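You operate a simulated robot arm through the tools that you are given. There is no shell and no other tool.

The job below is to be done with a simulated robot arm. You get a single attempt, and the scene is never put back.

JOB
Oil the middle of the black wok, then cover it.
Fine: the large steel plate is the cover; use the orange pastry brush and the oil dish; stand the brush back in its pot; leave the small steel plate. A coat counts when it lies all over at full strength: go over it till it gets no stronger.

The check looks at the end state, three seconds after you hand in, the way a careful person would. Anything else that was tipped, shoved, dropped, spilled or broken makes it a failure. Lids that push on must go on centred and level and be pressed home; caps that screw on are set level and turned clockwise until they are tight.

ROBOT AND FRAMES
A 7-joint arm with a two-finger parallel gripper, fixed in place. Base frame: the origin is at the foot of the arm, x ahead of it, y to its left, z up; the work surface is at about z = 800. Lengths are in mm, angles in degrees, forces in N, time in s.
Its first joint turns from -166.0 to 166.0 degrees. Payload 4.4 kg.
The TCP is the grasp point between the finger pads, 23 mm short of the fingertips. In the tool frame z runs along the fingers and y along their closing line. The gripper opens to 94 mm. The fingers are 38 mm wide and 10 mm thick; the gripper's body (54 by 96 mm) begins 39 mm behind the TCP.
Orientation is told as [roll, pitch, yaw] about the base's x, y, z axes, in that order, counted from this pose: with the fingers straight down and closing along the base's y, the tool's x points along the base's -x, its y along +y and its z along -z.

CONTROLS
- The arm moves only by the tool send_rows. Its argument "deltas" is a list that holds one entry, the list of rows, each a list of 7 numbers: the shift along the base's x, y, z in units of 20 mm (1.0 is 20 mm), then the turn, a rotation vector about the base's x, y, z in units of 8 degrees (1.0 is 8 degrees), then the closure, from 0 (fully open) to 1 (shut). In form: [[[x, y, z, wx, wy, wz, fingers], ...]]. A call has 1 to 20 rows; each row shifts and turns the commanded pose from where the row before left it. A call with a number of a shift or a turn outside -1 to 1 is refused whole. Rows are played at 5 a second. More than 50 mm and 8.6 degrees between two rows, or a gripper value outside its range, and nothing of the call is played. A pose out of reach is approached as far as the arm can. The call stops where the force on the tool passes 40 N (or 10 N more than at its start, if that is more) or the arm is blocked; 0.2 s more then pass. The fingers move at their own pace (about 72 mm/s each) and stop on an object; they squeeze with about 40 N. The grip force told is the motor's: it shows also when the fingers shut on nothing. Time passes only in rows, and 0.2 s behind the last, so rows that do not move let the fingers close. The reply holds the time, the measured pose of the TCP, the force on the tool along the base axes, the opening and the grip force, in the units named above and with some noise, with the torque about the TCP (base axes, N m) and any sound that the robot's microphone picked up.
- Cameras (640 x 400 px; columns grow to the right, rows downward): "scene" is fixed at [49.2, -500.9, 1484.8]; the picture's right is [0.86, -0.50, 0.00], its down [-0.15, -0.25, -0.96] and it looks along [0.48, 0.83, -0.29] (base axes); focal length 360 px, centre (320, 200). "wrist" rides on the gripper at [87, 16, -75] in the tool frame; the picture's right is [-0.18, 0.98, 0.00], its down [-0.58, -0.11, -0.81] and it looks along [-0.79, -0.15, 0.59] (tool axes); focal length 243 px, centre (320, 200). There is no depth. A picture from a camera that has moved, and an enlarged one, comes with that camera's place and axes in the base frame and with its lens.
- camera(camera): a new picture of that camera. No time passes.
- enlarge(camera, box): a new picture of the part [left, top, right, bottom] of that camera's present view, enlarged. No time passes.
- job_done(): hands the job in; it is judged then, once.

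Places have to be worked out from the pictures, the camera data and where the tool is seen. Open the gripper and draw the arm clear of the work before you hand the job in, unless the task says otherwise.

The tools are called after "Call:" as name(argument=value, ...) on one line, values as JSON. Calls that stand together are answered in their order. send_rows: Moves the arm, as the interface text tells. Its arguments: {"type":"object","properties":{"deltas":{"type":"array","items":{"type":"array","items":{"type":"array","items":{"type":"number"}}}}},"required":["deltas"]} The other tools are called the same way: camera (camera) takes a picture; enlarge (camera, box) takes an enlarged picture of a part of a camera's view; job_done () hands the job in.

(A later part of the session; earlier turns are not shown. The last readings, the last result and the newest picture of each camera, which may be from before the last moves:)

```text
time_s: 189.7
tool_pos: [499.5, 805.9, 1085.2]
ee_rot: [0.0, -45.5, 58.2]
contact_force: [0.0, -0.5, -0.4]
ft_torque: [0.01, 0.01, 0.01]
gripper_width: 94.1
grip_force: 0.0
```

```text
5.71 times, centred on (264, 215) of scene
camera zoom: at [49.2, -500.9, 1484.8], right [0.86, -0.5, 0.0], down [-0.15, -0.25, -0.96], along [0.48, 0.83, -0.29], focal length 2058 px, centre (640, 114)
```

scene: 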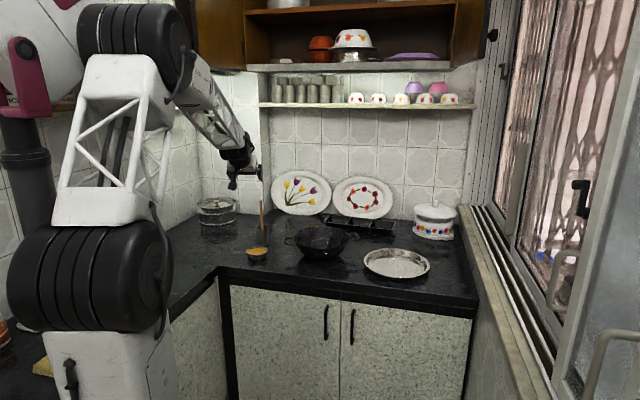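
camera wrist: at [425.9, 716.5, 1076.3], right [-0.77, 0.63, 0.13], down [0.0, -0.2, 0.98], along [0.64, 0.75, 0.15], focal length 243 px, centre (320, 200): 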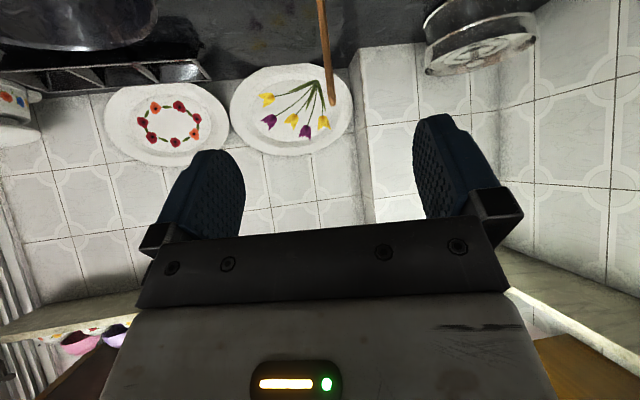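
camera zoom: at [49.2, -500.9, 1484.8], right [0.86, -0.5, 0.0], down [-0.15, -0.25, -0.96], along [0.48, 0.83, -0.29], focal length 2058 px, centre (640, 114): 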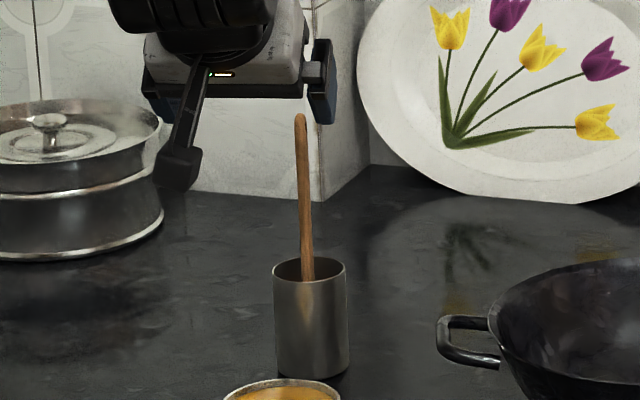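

The brush stands as it was, upright in its pot, dish undisturbed. Now, with the gripper empty, I move over the wok for a close, unobstructed look at the coat.

Call:
send_rows(deltas=[[[0.8, -0.53, 0.3, -0.806, 0.4996, 0, 0], [0.8, -0.53, 0.3, -0.806, 0.4996, 0, 0], [0.8, -0.53, 0, -0.806, 0.4996, 0, 0], [0.8, -0.53, 0, -0.806, 0.4996, 0, 0], [0.8, -0.53, 0, -0.806, 0.4996, 0, 0], [0.8, -0.53, 0, -0.806, 0.4996, 0, 0], [0.8, -0.53, -0.6, 0, 0, -0.31, 0], [0.8, -0.53, -0.6, 0, 0, -0.31, 0], [0.8, -0.53, -0.6, 0, 0, -0.31, 0], [0.8, -0.53, -0.6, 0, 0, -0.31, 0], [0.8, -0.53, -0.6, 0, 0, -0.31, 0], [0.8, -0.53, -0.6, 0, 0, -0.31, 0], [0, 0, 0, 0, 0, 0, 0]]])

Call:
camera(camera="wrist")

Call:
enlarge(camera="wrist", box=[256, 60, 384, 140])

```text
time_s: 192.5
tool_pos: [691.1, 679.3, 1025.6]
ee_rot: [-0.1, 0.0, 43.3]
contact_force: [-0.2, -0.4, -0.6]
ft_torque: [-0.02, 0.0, 0.0]
gripper_width: 94.0
grip_force: 0.1
```

```text
taken
camera wrist: at [617.0, 631.3, 1100.6], right [-0.54, 0.84, 0.0], down [0.5, 0.32, 0.81], along [0.68, 0.43, -0.59], focal length 243 px, centre (320, 200)
```

wrist: 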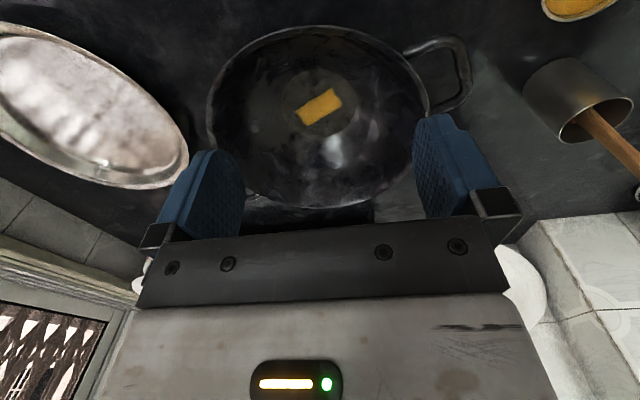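

```text
5.00 times, centred on (320, 100) of wrist
camera zoom: at [617.0, 631.3, 1100.6], right [-0.54, 0.84, 0.0], down [0.5, 0.32, 0.81], along [0.68, 0.43, -0.59], focal length 1213 px, centre (320, 700)
```

zoom: 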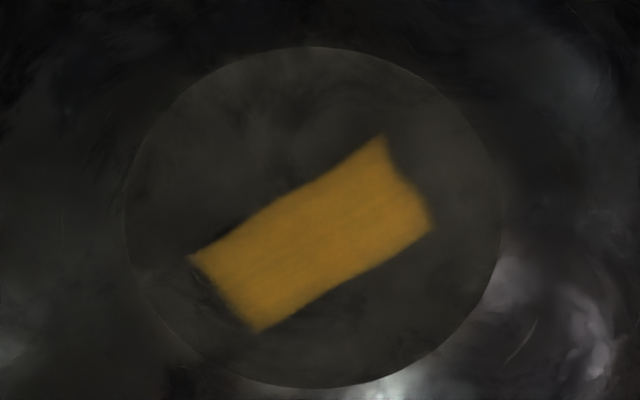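

The coat is uniform, with the stylised edge pattern of a finished coat, so the oiling is done. Next is the cover: I move to view the large plate from above, azimuth about 26°, to measure its rim accurately.

Call:
send_rows(deltas=[[[0, 0, 1, 0, 0, 0, 0], [0, 0, 1, 0, 0, 0, 0], [0.3, -0.9, 0.5, 0, 0, -0.14, 0], [0.3, -0.9, 0.5, 0, 0, -0.14, 0], [0.3, -0.9, 0.5, 0, 0, -0.14, 0], [0.3, -0.9, 0.5, 0, 0, -0.14, 0], [0.3, -0.9, 0.5, 0, 0, -0.14, 0], [0.3, -0.9, 0.5, 0, 0, -0.14, 0], [0.3, -0.9, 0.5, 0, 0, -0.14, 0], [0.3, -0.9, 0.5, 0, 0, -0.14, 0], [0.3, -0.9, 0.25, 0, 0, -0.14, 0], [0.3, -0.9, 0, 0, 0, -0.14, 0], [0.3, -0.9, 0, 0, 0, -0.14, 0], [0.3, -0.9, 0, 0, 0, -0.14, 0], [0.3, -0.9, 0, 0, 0, -0.14, 0], [0.3, -0.9, 0, 0, 0, -0.14, 0], [0.3, -1, 0, 0, 0, -0.165, 0], [0, 0, 0, 0, 0, 0, 0]]])

Call:
camera(camera="wrist")

Call:
enlarge(camera="wrist", box=[220, 30, 420, 180])

```text
time_s: 196.3
tool_pos: [781.2, 406.2, 1149.1]
ee_rot: [-0.1, 0.0, 26.3]
contact_force: [-0.4, 0.8, 0.0]
ft_torque: [0.02, -0.02, 0.04]
gripper_width: 94.0
grip_force: 0.2
```

```text
taken
camera wrist: at [697.0, 382.0, 1223.5], right [-0.27, 0.96, 0.0], down [0.57, 0.16, 0.81], along [0.78, 0.22, -0.59], focal length 243 px, centre (320, 200)
```

wrist: 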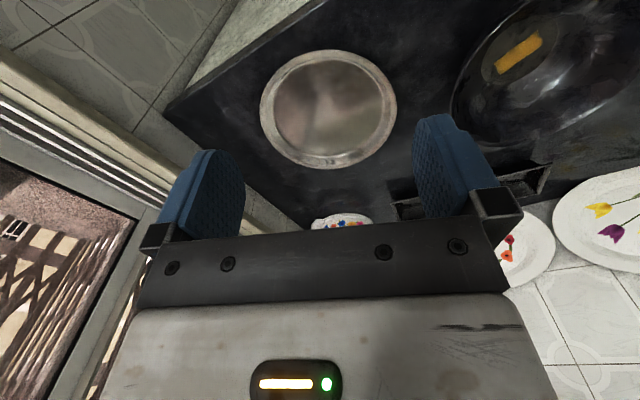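

```text
2.67 times, centred on (320, 105) of wrist
camera zoom: at [697.0, 382.0, 1223.5], right [-0.27, 0.96, 0.0], down [0.57, 0.16, 0.81], along [0.78, 0.22, -0.59], focal length 647 px, centre (320, 453)
```

zoom: 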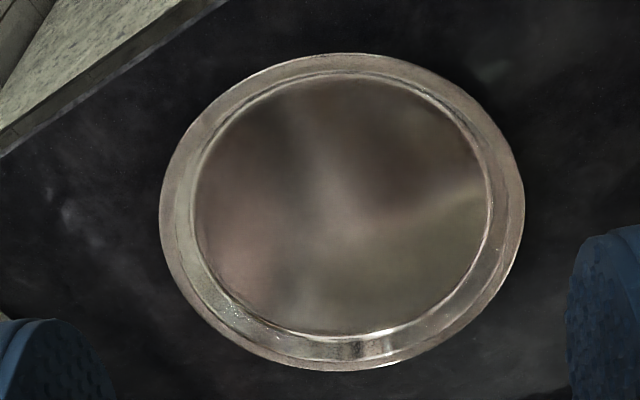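

The plate measures about 263 mm across, centred near (976, 477), with an 11 mm flat lip about 820 high and a flared wall; the wok rim is about 245 mm, so it will nest. I plan to pinch the near lip with a 57° outward-tilted tool and a radial closing line, so I first yaw the gripper by −90° here, at height.

Call:
send_rows(deltas=[[[0, 0, 0, 0, 0, -0.94, 0], [0, 0, 0, 0, 0, -0.94, 0], [0, 0, 0, 0, 0, -0.94, 0], [0, 0, 0, 0, 0, -0.94, 0], [0, 0, 0, 0, 0, -0.94, 0], [0, 0, 0, 0, 0, -0.94, 0], [0, 0, 0, 0, 0, -0.94, 0], [0, 0, 0, 0, 0, -0.94, 0], [0, 0, 0, 0, 0, -0.94, 0], [0, 0, 0, 0, 0, -0.94, 0], [0, 0, 0, 0, 0, -0.94, 0], [0, 0, 0, 0, 0, -0.94, 0], [0, 0, 0, 0, 0, 0, 0]]])

Call:
camera(camera="scene")

Call:
camera(camera="wrist")

```text
time_s: 199.1
tool_pos: [782.0, 406.8, 1149.5]
ee_rot: [-0.1, 0.0, -64.0]
contact_force: [-0.5, -0.6, -0.1]
ft_torque: [0.0, -0.01, -0.02]
gripper_width: 94.0
grip_force: 0.0
```

```text
taken
```

scene: 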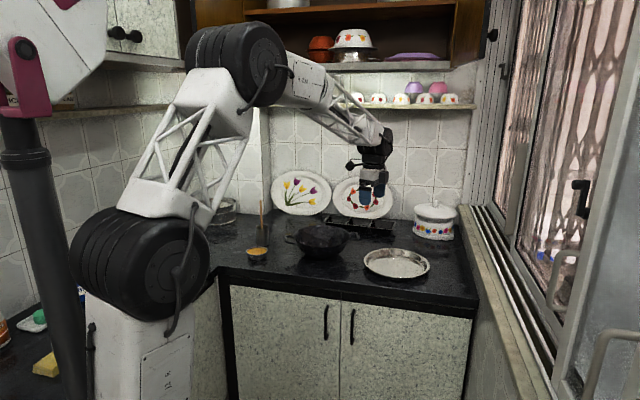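

```text
taken
camera wrist: at [758.0, 490.7, 1225.5], right [0.96, 0.27, 0.0], down [0.16, -0.57, 0.81], along [0.21, -0.78, -0.59], focal length 243 px, centre (320, 200)
```

wrist: 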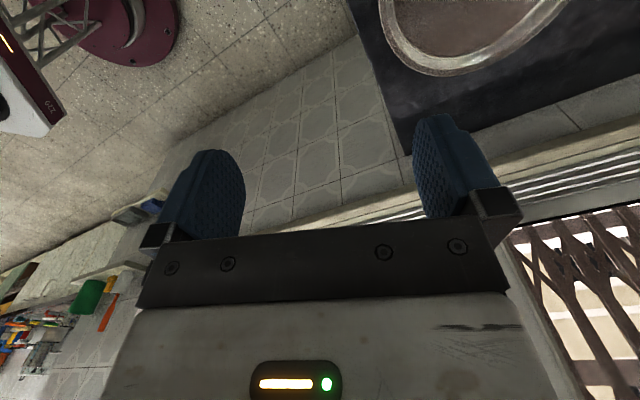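

Yaw −64° is fine. Now I tilt the tool 57° outward about the tangential axis, narrow the fingers to about 16 mm, and come down to a waiting pose in front of the plate's near lip.

Call:
send_rows(deltas=[[[0.19, -0.057, -0.5, 0.3914, -0.8003, 0, 0.5], [0.19, -0.057, -0.5, 0.3914, -0.8003, 0, 0.83], [0.19, -0.057, -0.5, 0.3914, -0.8003, 0, 0.83], [0.19, -0.057, -0.5, 0.3914, -0.8003, 0, 0.83], [0.19, -0.057, -0.5, 0.3914, -0.8003, 0, 0.83], [0.19, -0.057, -0.5, 0.3914, -0.8003, 0, 0.83], [0.19, -0.057, -0.5, 0.3914, -0.8003, 0, 0.83], [0.19, -0.057, -0.5, 0.3914, -0.8003, 0, 0.83], [0, 0, -1, 0, 0, 0, 0.83], [0, 0, -1, 0, 0, 0, 0.83], [0, 0, -1, 0, 0, 0, 0.83], [0, 0, -1, 0, 0, 0, 0.83], [0, 0, -1, 0, 0, 0, 0.83], [0, 0, -1, 0, 0, 0, 0.83], [0, 0, -1, 0, 0, 0, 0.83], [0, 0, -1, 0, 0, 0, 0.83], [0, 0, 0, 0, 0, 0, 0.83]]])

Call:
camera(camera="wrist")

Call:
enlarge(camera="scene", box=[320, 190, 448, 290])

```text
time_s: 202.7
tool_pos: [812.9, 395.8, 911.1]
ee_rot: [57.0, 0.1, -63.8]
contact_force: [0.1, 0.4, 0.5]
ft_torque: [-0.04, 0.0, 0.01]
gripper_width: 16.0
grip_force: 0.1
```

```text
taken
camera wrist: at [725.6, 449.9, 965.6], right [0.56, 0.07, 0.82], down [-0.4, -0.85, 0.35], along [0.72, -0.53, -0.45], focal length 243 px, centre (320, 200)
```

wrist: 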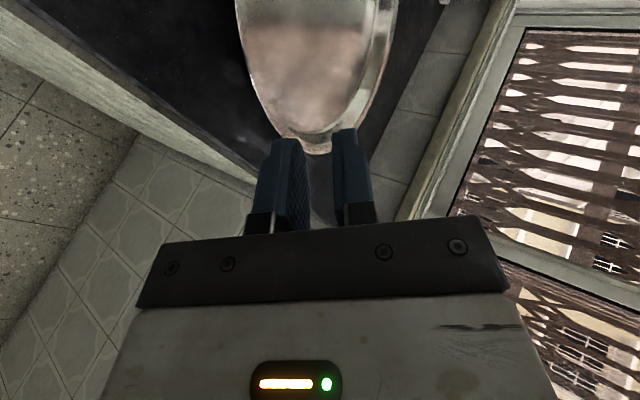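

```text
4.00 times, centred on (384, 240) of scene
camera zoom: at [49.2, -500.9, 1484.8], right [0.86, -0.5, 0.0], down [-0.15, -0.25, -0.96], along [0.48, 0.83, -0.29], focal length 1440 px, centre (64, 40)
```

zoom: 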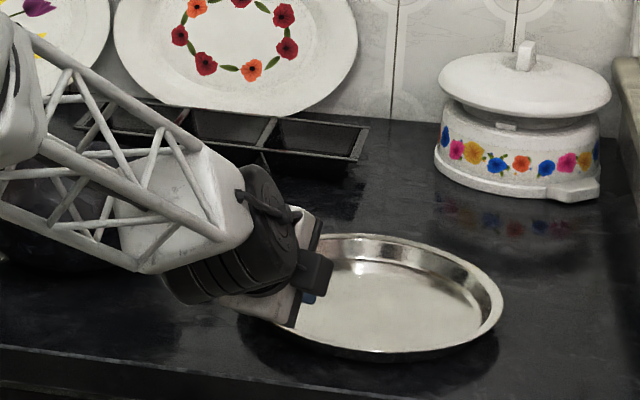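

Tool is at 57° tilt with fingers at 16 mm; the lower finger is on the left in the wrist image and the lip lies straight ahead. I go down to about 7 mm above expected counter contact, still 30 mm short of the lip.

Call:
send_rows(deltas=[[[0.12, 0.06, -1, 0, 0, 0, 0.83], [0.12, 0.06, -1, 0, 0, 0, 0.83], [0.12, 0.06, -1, 0, 0, 0, 0.83], [0.12, 0.06, -0.5, 0, 0, 0, 0.83], [0, 0, -0.25, 0, 0, 0, 0.83], [0, 0, 0, 0, 0, 0, 0.83]]])

Call:
camera(camera="wrist")

Call:
enlarge(camera="scene", box=[340, 230, 420, 290])

```text
time_s: 204.1
tool_pos: [833.6, 405.6, 877.1]
ee_rot: [55.9, 0.2, -63.4]
contact_force: [-0.1, 0.2, 0.4]
ft_torque: [0.01, 0.0, 0.01]
gripper_width: 15.9
grip_force: 0.1
out of reach, approached as far as the arm can: row 1, 2, 3, 4, 5
```

```text
taken
camera wrist: at [748.6, 459.2, 933.0], right [0.58, 0.08, 0.81], down [-0.39, -0.85, 0.36], along [0.72, -0.52, -0.46], focal length 243 px, centre (320, 200)
```

wrist: 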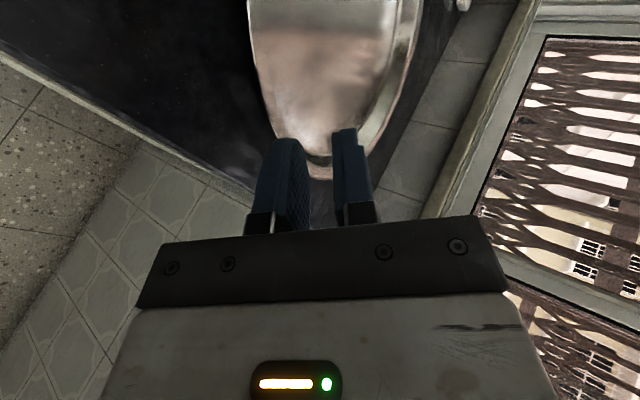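

```text
6.67 times, centred on (380, 260) of scene
camera zoom: at [49.2, -500.9, 1484.8], right [0.86, -0.5, 0.0], down [-0.15, -0.25, -0.96], along [0.48, 0.83, -0.29], focal length 2401 px, centre (-80, -200)
```

zoom: 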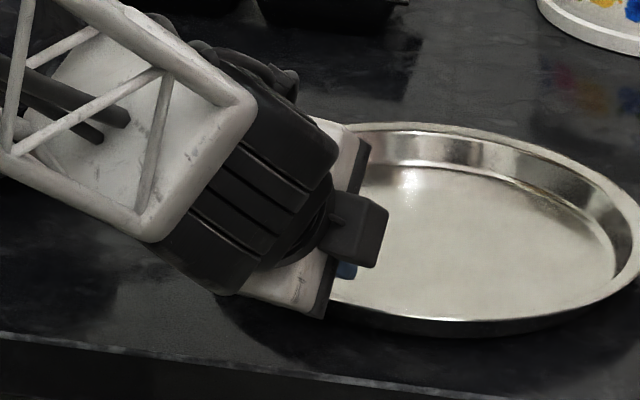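

The arm cannot reach that low with a 57° tilt. I back up, reduce the tilt to about 48°, widen the opening slightly to 20 mm and try again.

Call:
send_rows(deltas=[[[0, 0, 1, 0, 0, 0, 0.787], [0, 0, 1, -0.247, 0.505, 0, 0.787], [0, 0, 1, -0.247, 0.505, 0, 0.787], [0, 0, 1, 0, 0, 0, 0.787], [0, 0, 0, 0, 0, 0, 0.787]]])

```text
time_s: 205.3
tool_pos: [835.7, 404.4, 951.1]
ee_rot: [47.8, 0.0, -63.9]
contact_force: [0.4, -0.8, 0.7]
ft_torque: [0.03, 0.02, 0.0]
gripper_width: 20.2
grip_force: 0.0
```

Tilt 48° is set. I back off 8 mm radially and descend in steps, checking reachability.

Call:
send_rows(deltas=[[[-0.42, -0.04, -1, 0, 0, 0, 0.787], [0, 0, -1, 0, 0, 0, 0.787], [0, 0, -1, 0, 0, 0, 0.787], [0, 0, -1, 0, 0, 0, 0.787], [0, 0, -1, 0, 0, 0, 0.787], [0, 0, -0.5, 0, 0, 0, 0.787], [0, 0, 0, 0, 0, 0, 0.787]]])

```text
time_s: 206.9
tool_pos: [827.2, 404.4, 843.2]
ee_rot: [48.0, 0.0, -63.9]
contact_force: [0.1, 0.3, 0.2]
ft_torque: [0.02, 0.03, -0.04]
gripper_width: 20.1
grip_force: 0.1
```

Reachable at 48°. I check the view before touching down.

Call:
camera(camera="wrist")

Call:
enlarge(camera="wrist", box=[240, 100, 400, 220])

Call:
enlarge(camera="scene", box=[340, 230, 420, 290])

```text
taken
camera wrist: at [749.3, 462.0, 905.8], right [0.67, 0.12, 0.73], down [-0.35, -0.82, 0.46], along [0.65, -0.56, -0.51], focal length 243 px, centre (320, 200)
```

wrist: 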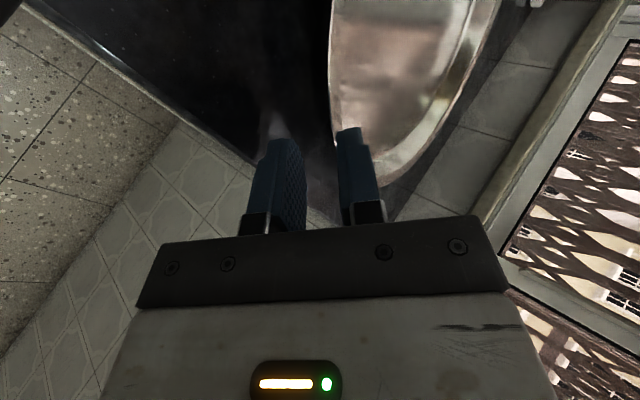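

```text
3.33 times, centred on (320, 160) of wrist
camera zoom: at [749.3, 462.0, 905.8], right [0.67, 0.12, 0.73], down [-0.35, -0.82, 0.46], along [0.65, -0.56, -0.51], focal length 809 px, centre (320, 333)
```

zoom: 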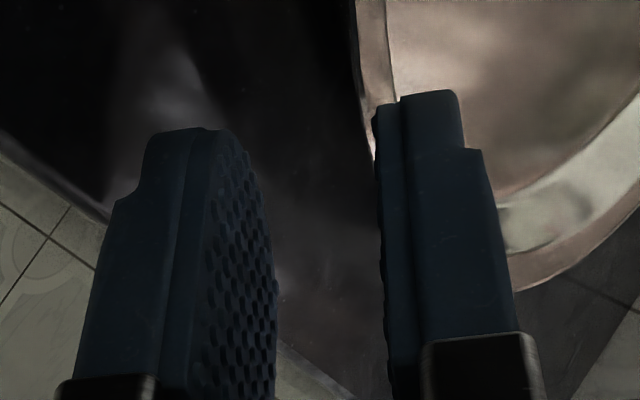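

```text
6.67 times, centred on (380, 260) of scene
camera zoom: at [49.2, -500.9, 1484.8], right [0.86, -0.5, 0.0], down [-0.15, -0.25, -0.96], along [0.48, 0.83, -0.29], focal length 2401 px, centre (-80, -200)
```

zoom: 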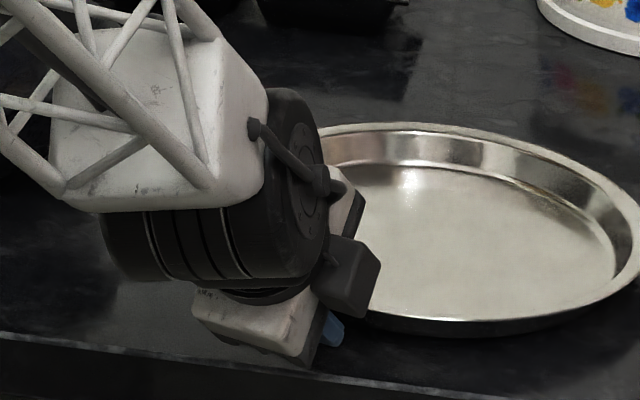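

The lip edge lies between the two fingertips' planes, ahead. I lower in small steps until the lower fingertip touches the counter lightly.

Call:
send_rows(deltas=[[[0, 0, -0.25, 0, 0, 0, 0.787], [0, 0, -0.1, 0, 0, 0, 0.787], [0, 0, -0.1, 0, 0, 0, 0.787], [0, 0, 0, 0, 0, 0, 0.787]]])

Call:
send_rows(deltas=[[[0, 0, -0.1, 0, 0, 0, 0.787], [0, 0, 0, 0, 0, 0, 0.787]]])

Call:
send_rows(deltas=[[[0, 0, -0.1, 0, 0, 0, 0.787], [0, 0, 0, 0, 0, 0, 0.787]]])

```text
time_s: 207.9
tool_pos: [826.5, 404.4, 834.4]
ee_rot: [47.9, 0.0, -63.9]
contact_force: [-1.0, 0.5, 0.1]
ft_torque: [0.01, -0.01, -0.03]
gripper_width: 20.2
grip_force: 0.1
```

```text
time_s: 208.5
tool_pos: [827.9, 404.8, 832.4]
ee_rot: [47.8, 0.0, -63.9]
contact_force: [0.2, 0.3, -0.3]
ft_torque: [0.0, 0.04, -0.01]
gripper_width: 20.1
grip_force: 0.0
```

```text
time_s: 209.1
tool_pos: [827.3, 404.3, 830.6]
ee_rot: [47.9, 0.1, -63.9]
contact_force: [1.0, -0.7, 0.5]
ft_torque: [0.05, 0.02, 0.01]
gripper_width: 20.0
grip_force: 0.0
```

Call:
send_rows(deltas=[[[0, 0, -0.1, 0, 0, 0, 0.787], [0, 0, 0, 0, 0, 0, 0.787]]])

Call:
send_rows(deltas=[[[0, 0, -0.1, 0, 0, 0, 0.787], [0, 0, 0, 0, 0, 0, 0.787]]])

Call:
send_rows(deltas=[[[0, 0, -0.1, 0, 0, 0, 0.787], [0, 0, 0, 0, 0, 0, 0.787]]])

```text
time_s: 209.7
tool_pos: [827.4, 403.4, 830.1]
ee_rot: [48.1, 0.0, -63.9]
contact_force: [-12.8, -19.0, 24.7]
ft_torque: [-0.51, 0.31, -0.05]
gripper_width: 18.3
grip_force: 0.0
```

```text
time_s: 210.1
tool_pos: [827.5, 404.3, 829.7]
ee_rot: [48.0, 0.0, -63.9]
contact_force: [-1.8, -1.6, 4.7]
ft_torque: [-0.01, 0.05, 0.02]
gripper_width: 19.3
grip_force: 0.0
stopped in row 1: the force on the tool passed its limit at 48 N (the readings are from after the stop); the commanded pose is now the measured one
```

```text
time_s: 210.7
tool_pos: [828.6, 404.4, 829.0]
ee_rot: [48.2, 0.0, -64.0]
contact_force: [-22.2, -11.5, 28.5]
ft_torque: [-0.27, 0.6, -0.03]
gripper_width: 18.6
grip_force: 0.0
```

Contact with the counter at TCP z ≈ 829.9, exactly as predicted for a counter at 800. I raise about 2–3 mm off the counter and verify zero force.

Call:
send_rows(deltas=[[[0, 0, 0.2, 0, 0, 0, 0.787], [0, 0, 0, 0, 0, 0, 0.787]]])

```text
time_s: 211.2
tool_pos: [828.7, 404.1, 829.8]
ee_rot: [48.0, -0.1, -63.9]
contact_force: [0.8, -0.5, 0.9]
ft_torque: [0.02, -0.05, -0.03]
gripper_width: 19.9
grip_force: 0.0
```

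Free again at 829.8. I raise 2 mm more and slide outward in two stages towards the lip.

Call:
send_rows(deltas=[[[0, 0, 0.1, 0, 0, 0, 0.787], [0.449, 0.22, 0, 0, 0, 0, 0.787], [0.449, 0.22, 0, 0, 0, 0, 0.787], [0, 0, 0, 0, 0, 0, 0.787]]])

Call:
enlarge(camera="wrist", box=[240, 100, 400, 220])

```text
time_s: 212.2
tool_pos: [846.8, 413.7, 834.4]
ee_rot: [48.1, 0.0, -63.9]
contact_force: [-1.2, 0.2, 4.0]
ft_torque: [0.06, -0.12, 0.02]
gripper_width: 20.8
grip_force: 1.1
```

```text
3.33 times, centred on (320, 160) of wrist
camera zoom: at [768.5, 470.6, 896.1], right [0.67, 0.12, 0.73], down [-0.35, -0.82, 0.46], along [0.65, -0.56, -0.51], focal length 809 px, centre (320, 333)
```

zoom: 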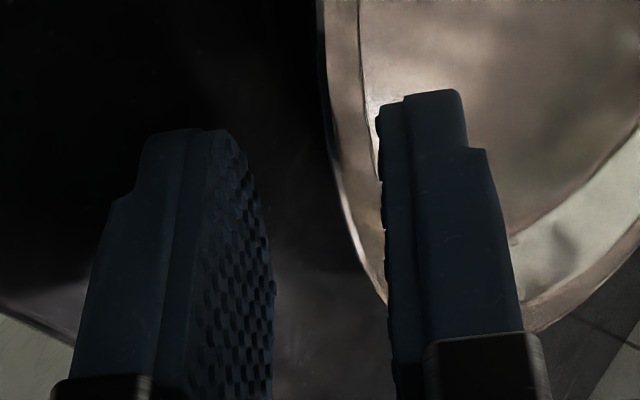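

The upper fingertip rode onto the lip (4 N, TCP pushed up), so the lip is about 826 high, as the two-camera triangulation also suggested. I raise to 841, open to 22 mm, and re-plan the insertion height at about 835.

Call:
send_rows(deltas=[[[0, 0, 0.25, 0, 0, 0, 0.766], [0, 0, 0.1, 0, 0, 0, 0.766], [0, 0, 0, 0, 0, 0, 0.766]]])

Call:
enlarge(camera="wrist", box=[240, 80, 400, 200])

Call:
enlarge(camera="scene", box=[350, 230, 430, 290])

```text
time_s: 213.1
tool_pos: [846.1, 412.7, 839.9]
ee_rot: [48.2, 0.0, -63.9]
contact_force: [-0.2, -0.1, -0.1]
ft_torque: [0.01, -0.01, 0.02]
gripper_width: 21.7
grip_force: 0.0
```

```text
3.33 times, centred on (320, 140) of wrist
camera zoom: at [768.0, 469.8, 902.3], right [0.67, 0.12, 0.73], down [-0.35, -0.82, 0.46], along [0.65, -0.56, -0.51], focal length 809 px, centre (320, 400)
```

zoom: 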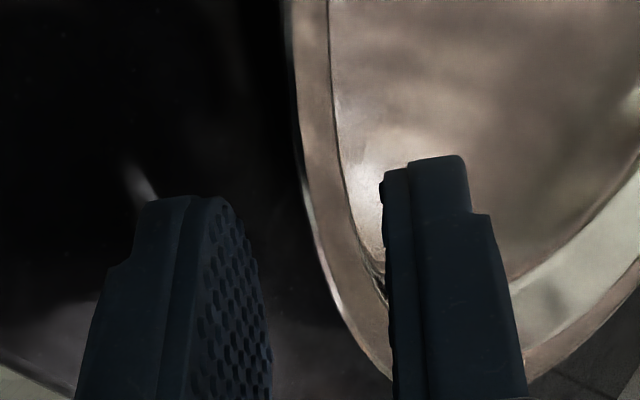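

```text
6.67 times, centred on (390, 260) of scene
camera zoom: at [49.2, -500.9, 1484.8], right [0.86, -0.5, 0.0], down [-0.15, -0.25, -0.96], along [0.48, 0.83, -0.29], focal length 2401 px, centre (-147, -200)
```

zoom: 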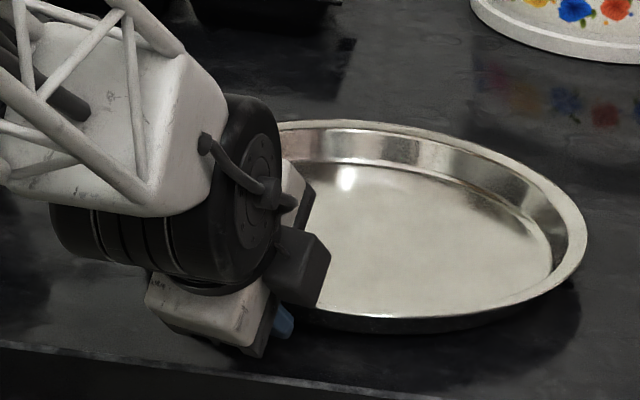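

Clear of the lip now, with the upper finger over the plate interior. I slide 8 mm further outward and lower 5 mm in small steps.

Call:
send_rows(deltas=[[[0.36, 0.176, 0, 0, 0, 0, 0.766], [0, 0, -0.1, 0, 0, 0, 0.766], [0, 0, -0.1, 0, 0, 0, 0.766], [0, 0, 0, 0, 0, 0, 0.766]]])

Call:
enlarge(camera="wrist", box=[240, 80, 400, 200])

```text
time_s: 214.1
tool_pos: [853.6, 417.7, 836.8]
ee_rot: [48.1, 0.0, -63.9]
contact_force: [0.4, 0.3, 0.6]
ft_torque: [-0.05, -0.02, -0.01]
gripper_width: 22.1
grip_force: 0.1
```

```text
3.33 times, centred on (320, 140) of wrist
camera zoom: at [774.9, 474.4, 898.6], right [0.67, 0.12, 0.73], down [-0.35, -0.82, 0.46], along [0.65, -0.56, -0.51], focal length 809 px, centre (320, 400)
```

zoom: 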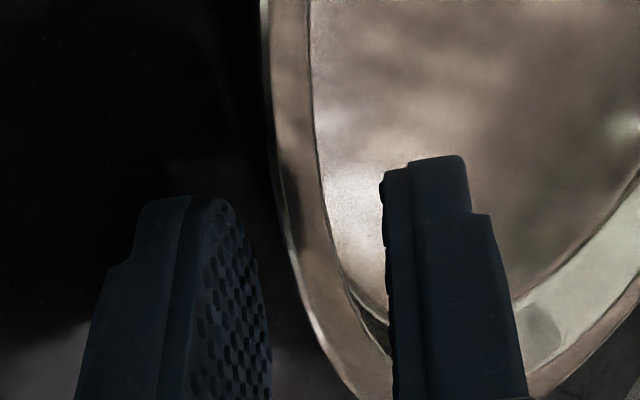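

The lip sits between the fingers without contact. I lower another 1.5 mm and close.

Call:
send_rows(deltas=[[[0, 0, -0.08, 0, 0, 0, 0.766], [0, 0, 0, 0, 0, 0, 0.8], [0, 0, 0, 0, 0, 0, 0.84], [0, 0, 0, 0, 0, 0, 0.88], [0, 0, 0, 0, 0, 0, 0.92], [0, 0, 0, 0, 0, 0, 1], [0, 0, 0, 0, 0, 0, 1], [0, 0, 0, 0, 0, 0, 1]]])

Call:
enlarge(camera="wrist", box=[240, 80, 400, 200])

Call:
enlarge(camera="scene", box=[350, 230, 430, 290])

```text
time_s: 215.8
tool_pos: [853.9, 416.5, 835.6]
ee_rot: [48.1, 0.0, -64.0]
contact_force: [1.4, 0.1, 25.1]
ft_torque: [0.86, -0.23, -0.12]
gripper_width: 10.3
grip_force: 40.8
```

```text
3.33 times, centred on (320, 140) of wrist
camera zoom: at [775.8, 474.3, 898.3], right [0.67, 0.12, 0.73], down [-0.35, -0.82, 0.46], along [0.66, -0.56, -0.51], focal length 809 px, centre (320, 400)
```

zoom: 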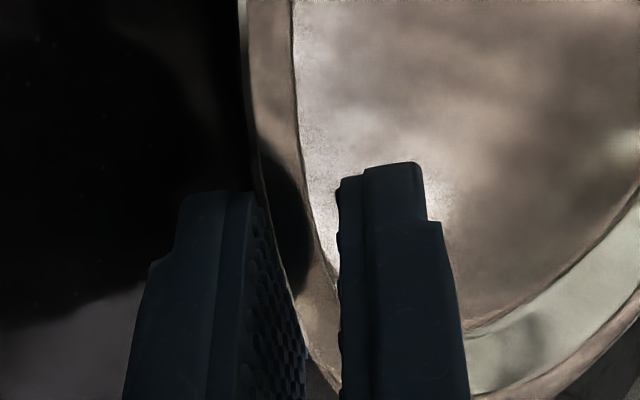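

```text
6.67 times, centred on (390, 260) of scene
camera zoom: at [49.2, -500.9, 1484.8], right [0.86, -0.5, 0.0], down [-0.15, -0.25, -0.96], along [0.48, 0.83, -0.29], focal length 2401 px, centre (-147, -200)
```

zoom: 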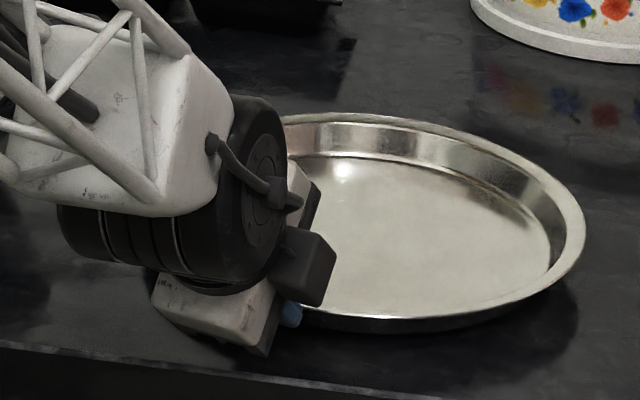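

Gripped at 10.3 mm, but there is 25 N upward on the tool, so the pinch is pressing the plate onto the counter. I raise a little to relieve this.

Call:
send_rows(deltas=[[[0, 0, 0.1, 0, 0, 0, 1], [0, 0, 0, 0, 0, 0, 1]]])

Call:
send_rows(deltas=[[[0, 0, 0.1, 0, 0, 0, 1], [0, 0, 0, 0, 0, 0, 1]]])

Call:
enlarge(camera="scene", box=[350, 230, 430, 290])

```text
time_s: 216.4
tool_pos: [854.0, 416.9, 837.0]
ee_rot: [48.0, 0.0, -64.0]
contact_force: [5.1, -0.2, 14.3]
ft_torque: [0.31, -0.15, -0.17]
gripper_width: 10.4
grip_force: 40.1
```

```text
time_s: 217.1
tool_pos: [852.4, 416.0, 837.6]
ee_rot: [47.9, 0.0, -63.8]
contact_force: [0.6, 0.6, -1.2]
ft_torque: [-0.04, 0.34, -0.02]
gripper_width: 10.1
grip_force: 40.5
```

```text
6.67 times, centred on (390, 260) of scene
camera zoom: at [49.2, -500.9, 1484.8], right [0.86, -0.5, 0.0], down [-0.15, -0.25, -0.96], along [0.48, 0.83, -0.29], focal length 2401 px, centre (-147, -200)
```

zoom: 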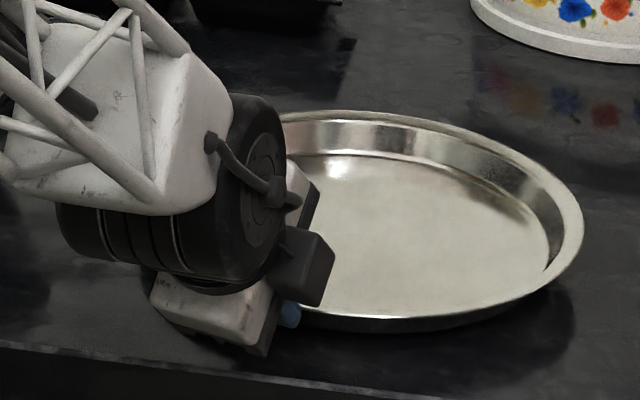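

Forces are balanced and the lip is held. I lift the near side 20 mm, with the far side still resting, and check how it behaves.

Call:
send_rows(deltas=[[[0.05, 0.025, 0.5, 0, 0, 0, 1], [0.07, 0.035, 0.5, 0, 0, 0, 1], [0, 0, 0, 0, 0, 0, 1]]])

Call:
enlarge(camera="scene", box=[350, 220, 446, 290])

Call:
camera(camera="wrist")

```text
time_s: 217.8
tool_pos: [856.9, 417.1, 859.9]
ee_rot: [48.1, -0.1, -63.8]
contact_force: [0.2, 0.7, -1.5]
ft_torque: [0.02, 0.13, 0.13]
gripper_width: 10.4
grip_force: 39.9
```

```text
5.71 times, centred on (398, 255) of scene
camera zoom: at [49.2, -500.9, 1484.8], right [0.86, -0.5, 0.0], down [-0.15, -0.25, -0.96], along [0.48, 0.83, -0.29], focal length 2058 px, centre (-126, -114)
```

zoom: 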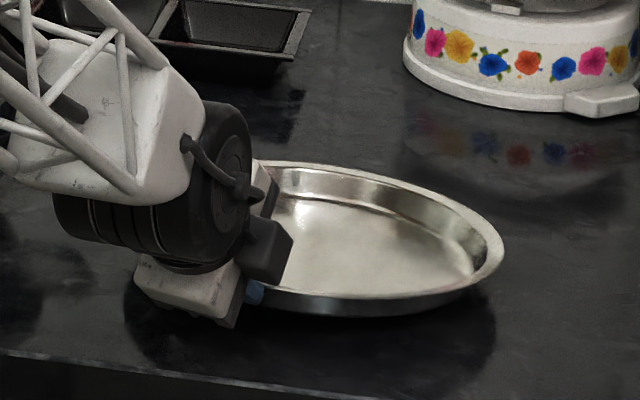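

```text
taken
camera wrist: at [778.6, 475.2, 921.1], right [0.67, 0.12, 0.73], down [-0.35, -0.82, 0.46], along [0.65, -0.56, -0.51], focal length 243 px, centre (320, 200)
```

wrist: 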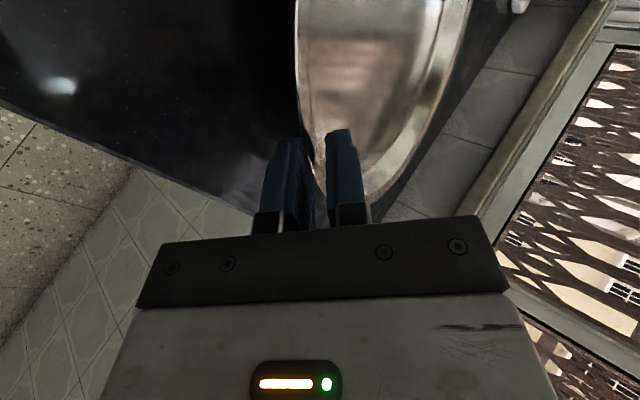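

The plate follows well, with only about 1.5 N on the tool so far. I lift another 40 mm along the arc and look again.

Call:
send_rows(deltas=[[[0.09, 0.044, 0.5, 0, 0, 0, 1], [0.11, 0.054, 0.5, 0, 0, 0, 1], [0.13, 0.064, 0.5, 0, 0, 0, 1], [0.15, 0.073, 0.5, 0, 0, 0, 1], [0, 0, 0, 0, 0, 0, 1]]])

Call:
enlarge(camera="scene", box=[350, 210, 446, 290])

```text
time_s: 219.1
tool_pos: [865.2, 422.5, 897.5]
ee_rot: [48.1, 0.0, -64.0]
contact_force: [0.2, 0.0, 0.2]
ft_torque: [-0.01, -0.01, 0.0]
gripper_width: 0.0
grip_force: 40.1
```

```text
5.00 times, centred on (398, 250) of scene
camera zoom: at [49.2, -500.9, 1484.8], right [0.86, -0.5, 0.0], down [-0.15, -0.25, -0.96], along [0.48, 0.83, -0.29], focal length 1801 px, centre (-70, -50)
```

zoom: 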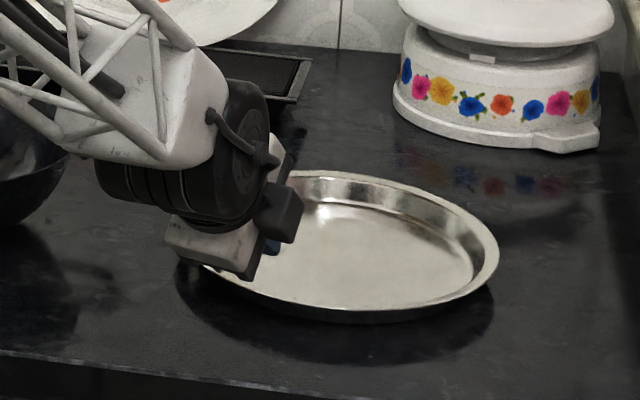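

The lip slipped out (fingers shut on nothing) and the plate settled flat again; the grip was too shallow. I back off, reopen, and re-measure the lip for a deeper insertion along the tool axis.

Call:
send_rows(deltas=[[[0, 0, 0.5, 0, 0, 0, 1], [-0.449, -0.22, 0.5, 0, 0, 0, 0.83], [-0.898, -0.439, 0, 0, 0, 0, 0.83], [-0.898, -0.439, 0, 0, 0, 0, 0.83], [-0.898, -0.439, 0, 0, 0, 0, 0.83], [0, 0, 0, 0, 0, 0, 0.83]]])

Call:
camera(camera="wrist")

Call:
camera(camera="scene")

Call:
enlarge(camera="scene", box=[356, 240, 436, 290])

```text
time_s: 220.4
tool_pos: [803.2, 391.8, 919.0]
ee_rot: [48.1, 0.1, -63.9]
contact_force: [0.1, 0.3, -0.5]
ft_torque: [0.01, 0.03, 0.01]
gripper_width: 15.7
grip_force: 0.1
```

```text
taken
camera wrist: at [724.2, 449.4, 981.4], right [0.67, 0.12, 0.73], down [-0.35, -0.82, 0.46], along [0.65, -0.56, -0.51], focal length 243 px, centre (320, 200)
```

wrist: 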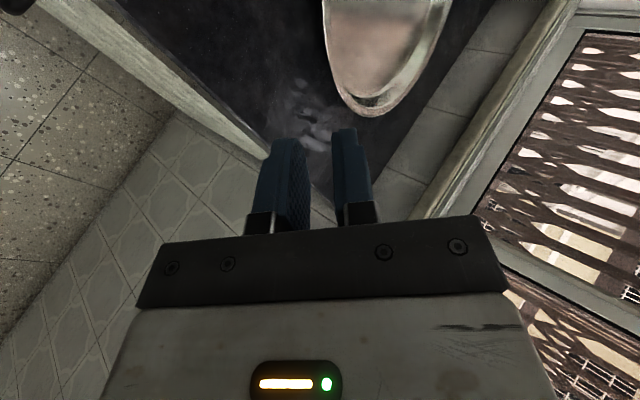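

```text
taken
```

scene: 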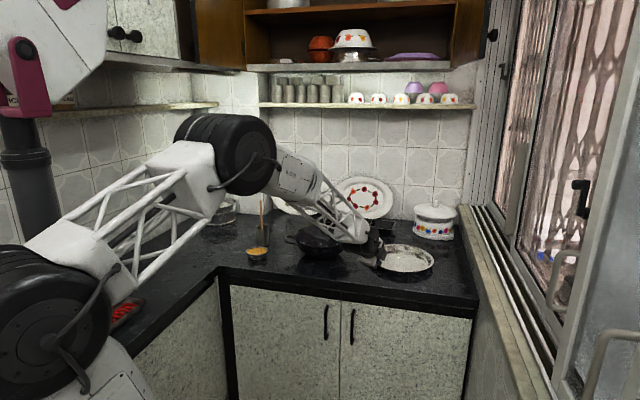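

```text
8.00 times, centred on (396, 265) of scene
camera zoom: at [49.2, -500.9, 1484.8], right [0.86, -0.5, 0.0], down [-0.15, -0.25, -0.96], along [0.48, 0.83, -0.29], focal length 2881 px, centre (-288, -320)
```

zoom: 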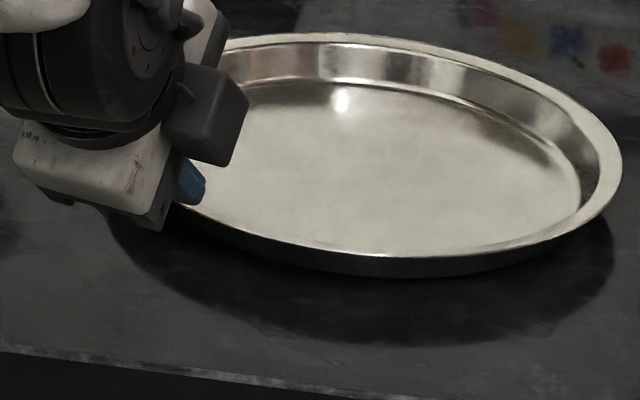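

The plate has shifted outward about 45 mm when it slipped; its near lip is now at about radius 1006. I set the opening to 20 mm and move to a start point on the tool axis, 40 mm behind the planned grip.

Call:
send_rows(deltas=[[[0.706, 0.419, -0.61, 0, 0, 0, 0.787], [0.706, 0.419, -0.61, 0, 0, 0, 0.787], [0.706, 0.419, -0.61, 0, 0, 0, 0.787], [0.706, 0.419, -0.61, 0, 0, 0, 0.787], [0.706, 0.419, -0.61, 0, 0, 0, 0.787], [0, 0, 0, 0, 0, 0, 0.787]]])

Call:
camera(camera="wrist")

Call:
enlarge(camera="wrist", box=[240, 60, 400, 180])

```text
time_s: 221.8
tool_pos: [871.9, 432.5, 858.7]
ee_rot: [48.2, 0.0, -64.0]
contact_force: [-0.1, -1.4, 0.5]
ft_torque: [-0.01, 0.02, 0.0]
gripper_width: 20.0
grip_force: 0.0
```

```text
taken
camera wrist: at [794.6, 490.9, 919.7], right [0.67, 0.12, 0.73], down [-0.35, -0.82, 0.46], along [0.65, -0.56, -0.51], focal length 243 px, centre (320, 200)
```

wrist: 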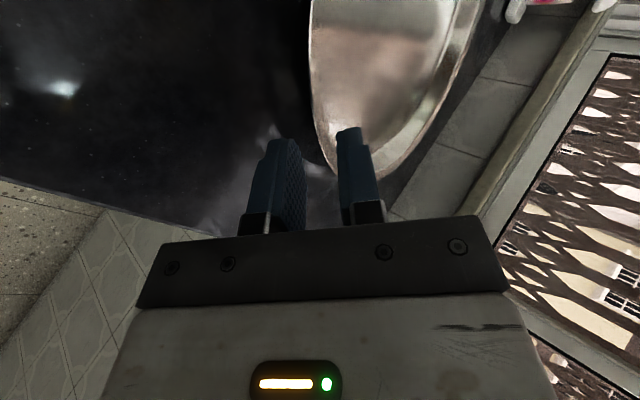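

```text
3.33 times, centred on (320, 120) of wrist
camera zoom: at [794.6, 490.9, 919.7], right [0.67, 0.12, 0.73], down [-0.35, -0.82, 0.46], along [0.65, -0.56, -0.51], focal length 809 px, centre (320, 467)
```

zoom: 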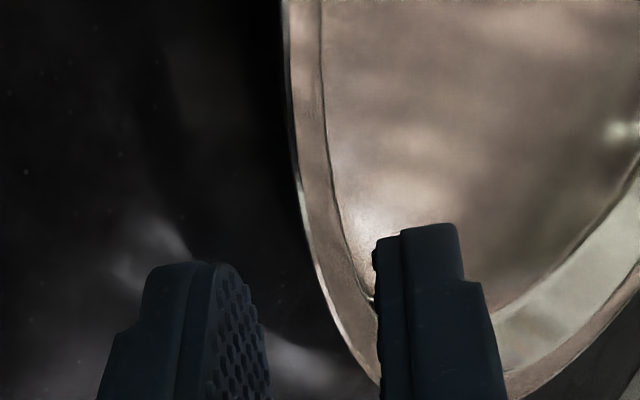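

Lip edge confirmed at radius 1005.7, directly on my line. I insert along the tool axis in small steps, checking forces.

Call:
send_rows(deltas=[[[0.359, 0.176, -0.342, 0, 0, 0, 0.787], [0.359, 0.176, -0.342, 0, 0, 0, 0.787], [0.359, 0.176, -0.342, 0, 0, 0, 0.787], [0, 0, 0, 0, 0, 0, 0.787]]])

Call:
enlarge(camera="wrist", box=[240, 60, 400, 180])

```text
time_s: 222.8
tool_pos: [894.4, 444.6, 837.5]
ee_rot: [48.1, 0.0, -63.9]
contact_force: [0.3, 0.2, 0.1]
ft_torque: [0.01, 0.03, 0.03]
gripper_width: 20.0
grip_force: 0.0
```

```text
3.33 times, centred on (320, 120) of wrist
camera zoom: at [816.2, 502.3, 898.9], right [0.67, 0.12, 0.73], down [-0.35, -0.82, 0.46], along [0.65, -0.56, -0.51], focal length 809 px, centre (320, 467)
```

zoom: 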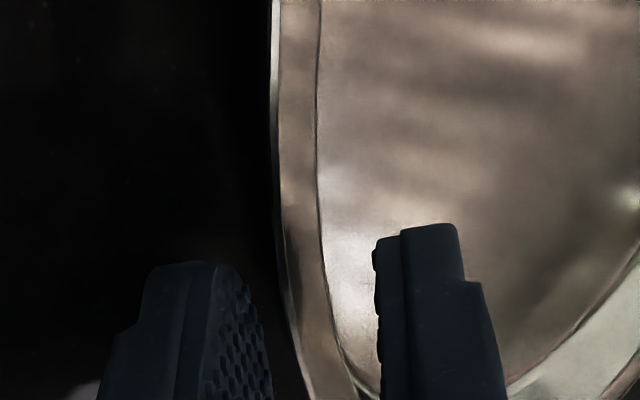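

Well centred with no contact. Final 6 mm of insertion, gently.

Call:
send_rows(deltas=[[[0.139, 0.068, -0.15, 0, 0, 0, 0.787], [0.139, 0.068, -0.13, 0, 0, 0, 0.787], [0, 0, 0, 0, 0, 0, 0.787]]])

Call:
enlarge(camera="wrist", box=[240, 60, 400, 180])

```text
time_s: 223.7
tool_pos: [900.0, 447.1, 831.2]
ee_rot: [48.1, 0.0, -63.8]
contact_force: [0.0, -0.2, 0.4]
ft_torque: [0.01, 0.02, -0.03]
gripper_width: 19.8
grip_force: 0.0
```

```text
3.33 times, centred on (320, 120) of wrist
camera zoom: at [821.7, 505.1, 893.5], right [0.67, 0.12, 0.73], down [-0.35, -0.82, 0.46], along [0.65, -0.56, -0.51], focal length 809 px, centre (320, 467)
```

zoom: 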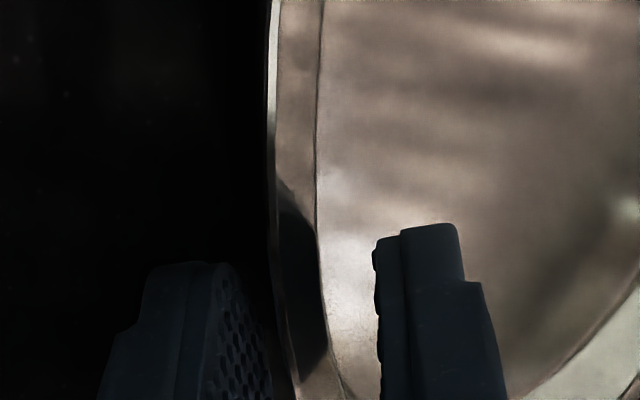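

Fully inserted, no contact. I close gradually.

Call:
send_rows(deltas=[[[0, 0, 0, 0, 0, 0, 0.82], [0, 0, 0, 0, 0, 0, 0.85], [0, 0, 0, 0, 0, 0, 0.88], [0, 0, 0, 0, 0, 0, 0.91], [0, 0, 0, 0, 0, 0, 0.95], [0, 0, 0, 0, 0, 0, 1], [0, 0, 0, 0, 0, 0, 1]]])

Call:
enlarge(camera="wrist", box=[240, 60, 400, 180])

```text
time_s: 225.2
tool_pos: [899.2, 446.8, 831.4]
ee_rot: [48.0, 0.0, -63.8]
contact_force: [-0.6, 0.2, -2.7]
ft_torque: [-0.26, 0.34, 0.14]
gripper_width: 7.3
grip_force: 39.9
```

```text
3.33 times, centred on (320, 120) of wrist
camera zoom: at [821.6, 505.0, 893.3], right [0.67, 0.12, 0.73], down [-0.35, -0.82, 0.46], along [0.65, -0.56, -0.51], focal length 809 px, centre (320, 467)
```

zoom: 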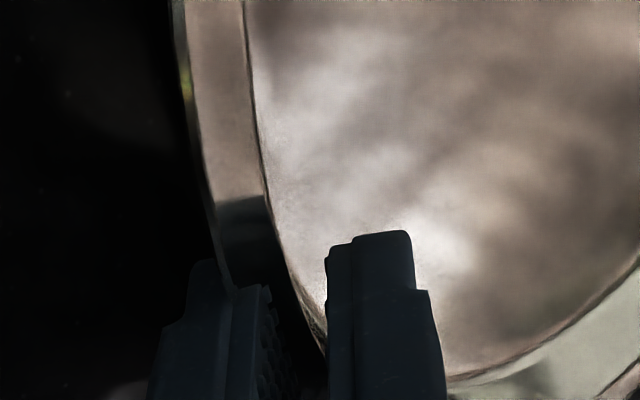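

Held at 7.3 mm; the tool already carries about 2.7 N. I check from the scene camera how the plate sits.

Call:
enlarge(camera="scene", box=[356, 230, 452, 290])

Call:
camera(camera="wrist")

```text
6.67 times, centred on (404, 260) of scene
camera zoom: at [49.2, -500.9, 1484.8], right [0.86, -0.5, 0.0], down [-0.15, -0.25, -0.96], along [0.48, 0.83, -0.29], focal length 2401 px, centre (-240, -200)
```

zoom: 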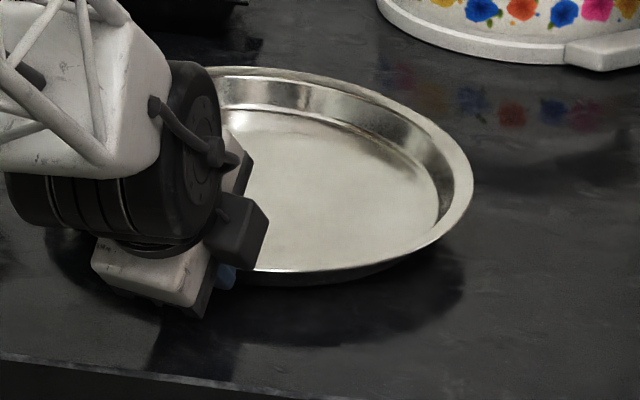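

```text
taken
camera wrist: at [821.6, 505.0, 893.3], right [0.67, 0.12, 0.73], down [-0.35, -0.82, 0.46], along [0.65, -0.56, -0.51], focal length 243 px, centre (320, 200)
```

wrist: 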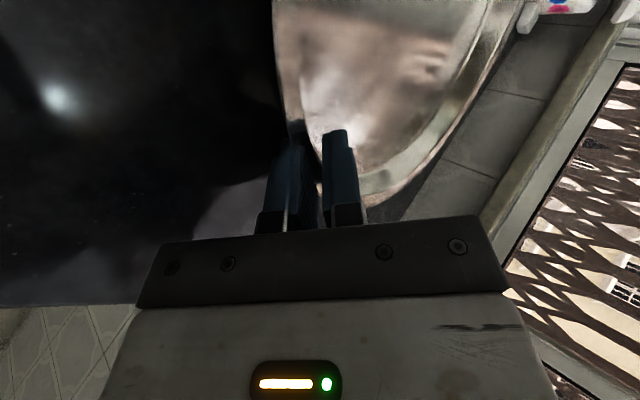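

The grip looks deeper this time. I lift 10 mm at a time, watching the gripper width.

Call:
send_rows(deltas=[[[0, 0, 0.25, 0, 0, 0, 1], [0.02, 0.01, 0.25, 0, 0, 0, 1], [0, 0, 0, 0, 0, 0, 1]]])

Call:
enlarge(camera="wrist", box=[240, 60, 400, 180])

Call:
enlarge(camera="scene", box=[356, 230, 452, 290])

```text
time_s: 226.1
tool_pos: [899.7, 447.9, 842.5]
ee_rot: [48.1, 0.0, -63.9]
contact_force: [0.1, -1.1, -2.2]
ft_torque: [-0.19, 0.29, -0.07]
gripper_width: 6.7
grip_force: 39.9
```

```text
3.33 times, centred on (320, 120) of wrist
camera zoom: at [822.1, 505.4, 904.1], right [0.67, 0.12, 0.73], down [-0.35, -0.82, 0.46], along [0.65, -0.56, -0.51], focal length 809 px, centre (320, 467)
```

zoom: 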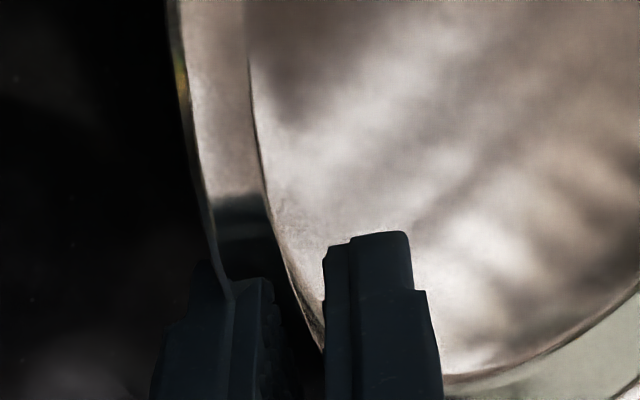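

```text
6.67 times, centred on (404, 260) of scene
camera zoom: at [49.2, -500.9, 1484.8], right [0.86, -0.5, 0.0], down [-0.15, -0.25, -0.96], along [0.48, 0.83, -0.29], focal length 2401 px, centre (-240, -200)
```

zoom: 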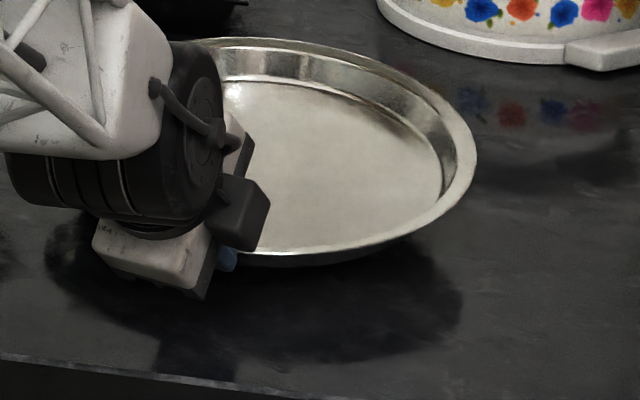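

The plate is coming up with the fingers; width 6.7 mm and steady. I continue in 20 mm steps.

Call:
send_rows(deltas=[[[0.03, 0.015, 0.25, 0, 0, 0, 1], [0.03, 0.015, 0.25, 0, 0, 0, 1], [0.04, 0.02, 0.25, 0, 0, 0, 1], [0.05, 0.025, 0.25, 0, 0, 0, 1], [0, 0, 0, 0, 0, 0, 1]]])

Call:
enlarge(camera="wrist", box=[240, 60, 400, 180])

Call:
enlarge(camera="scene", box=[356, 220, 452, 290])

```text
time_s: 227.2
tool_pos: [903.5, 449.0, 861.8]
ee_rot: [48.2, 0.0, -63.9]
contact_force: [0.9, -0.6, -3.5]
ft_torque: [-0.19, 0.26, -0.13]
gripper_width: 6.2
grip_force: 39.7
```

```text
3.33 times, centred on (320, 120) of wrist
camera zoom: at [825.1, 506.8, 923.6], right [0.67, 0.12, 0.73], down [-0.35, -0.82, 0.46], along [0.65, -0.56, -0.51], focal length 809 px, centre (320, 467)
```

zoom: 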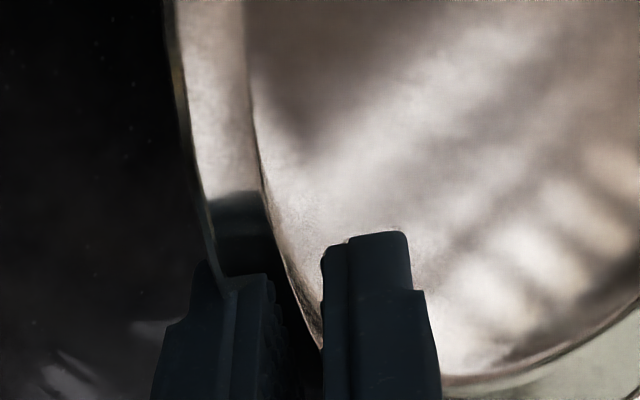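

```text
5.71 times, centred on (404, 255) of scene
camera zoom: at [49.2, -500.9, 1484.8], right [0.86, -0.5, 0.0], down [-0.15, -0.25, -0.96], along [0.48, 0.83, -0.29], focal length 2058 px, centre (-160, -114)
```

zoom: 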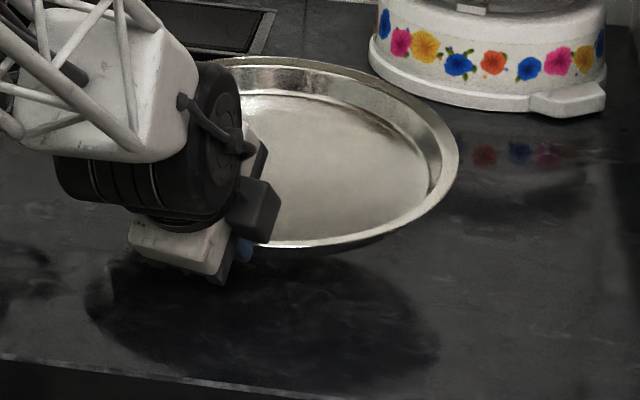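

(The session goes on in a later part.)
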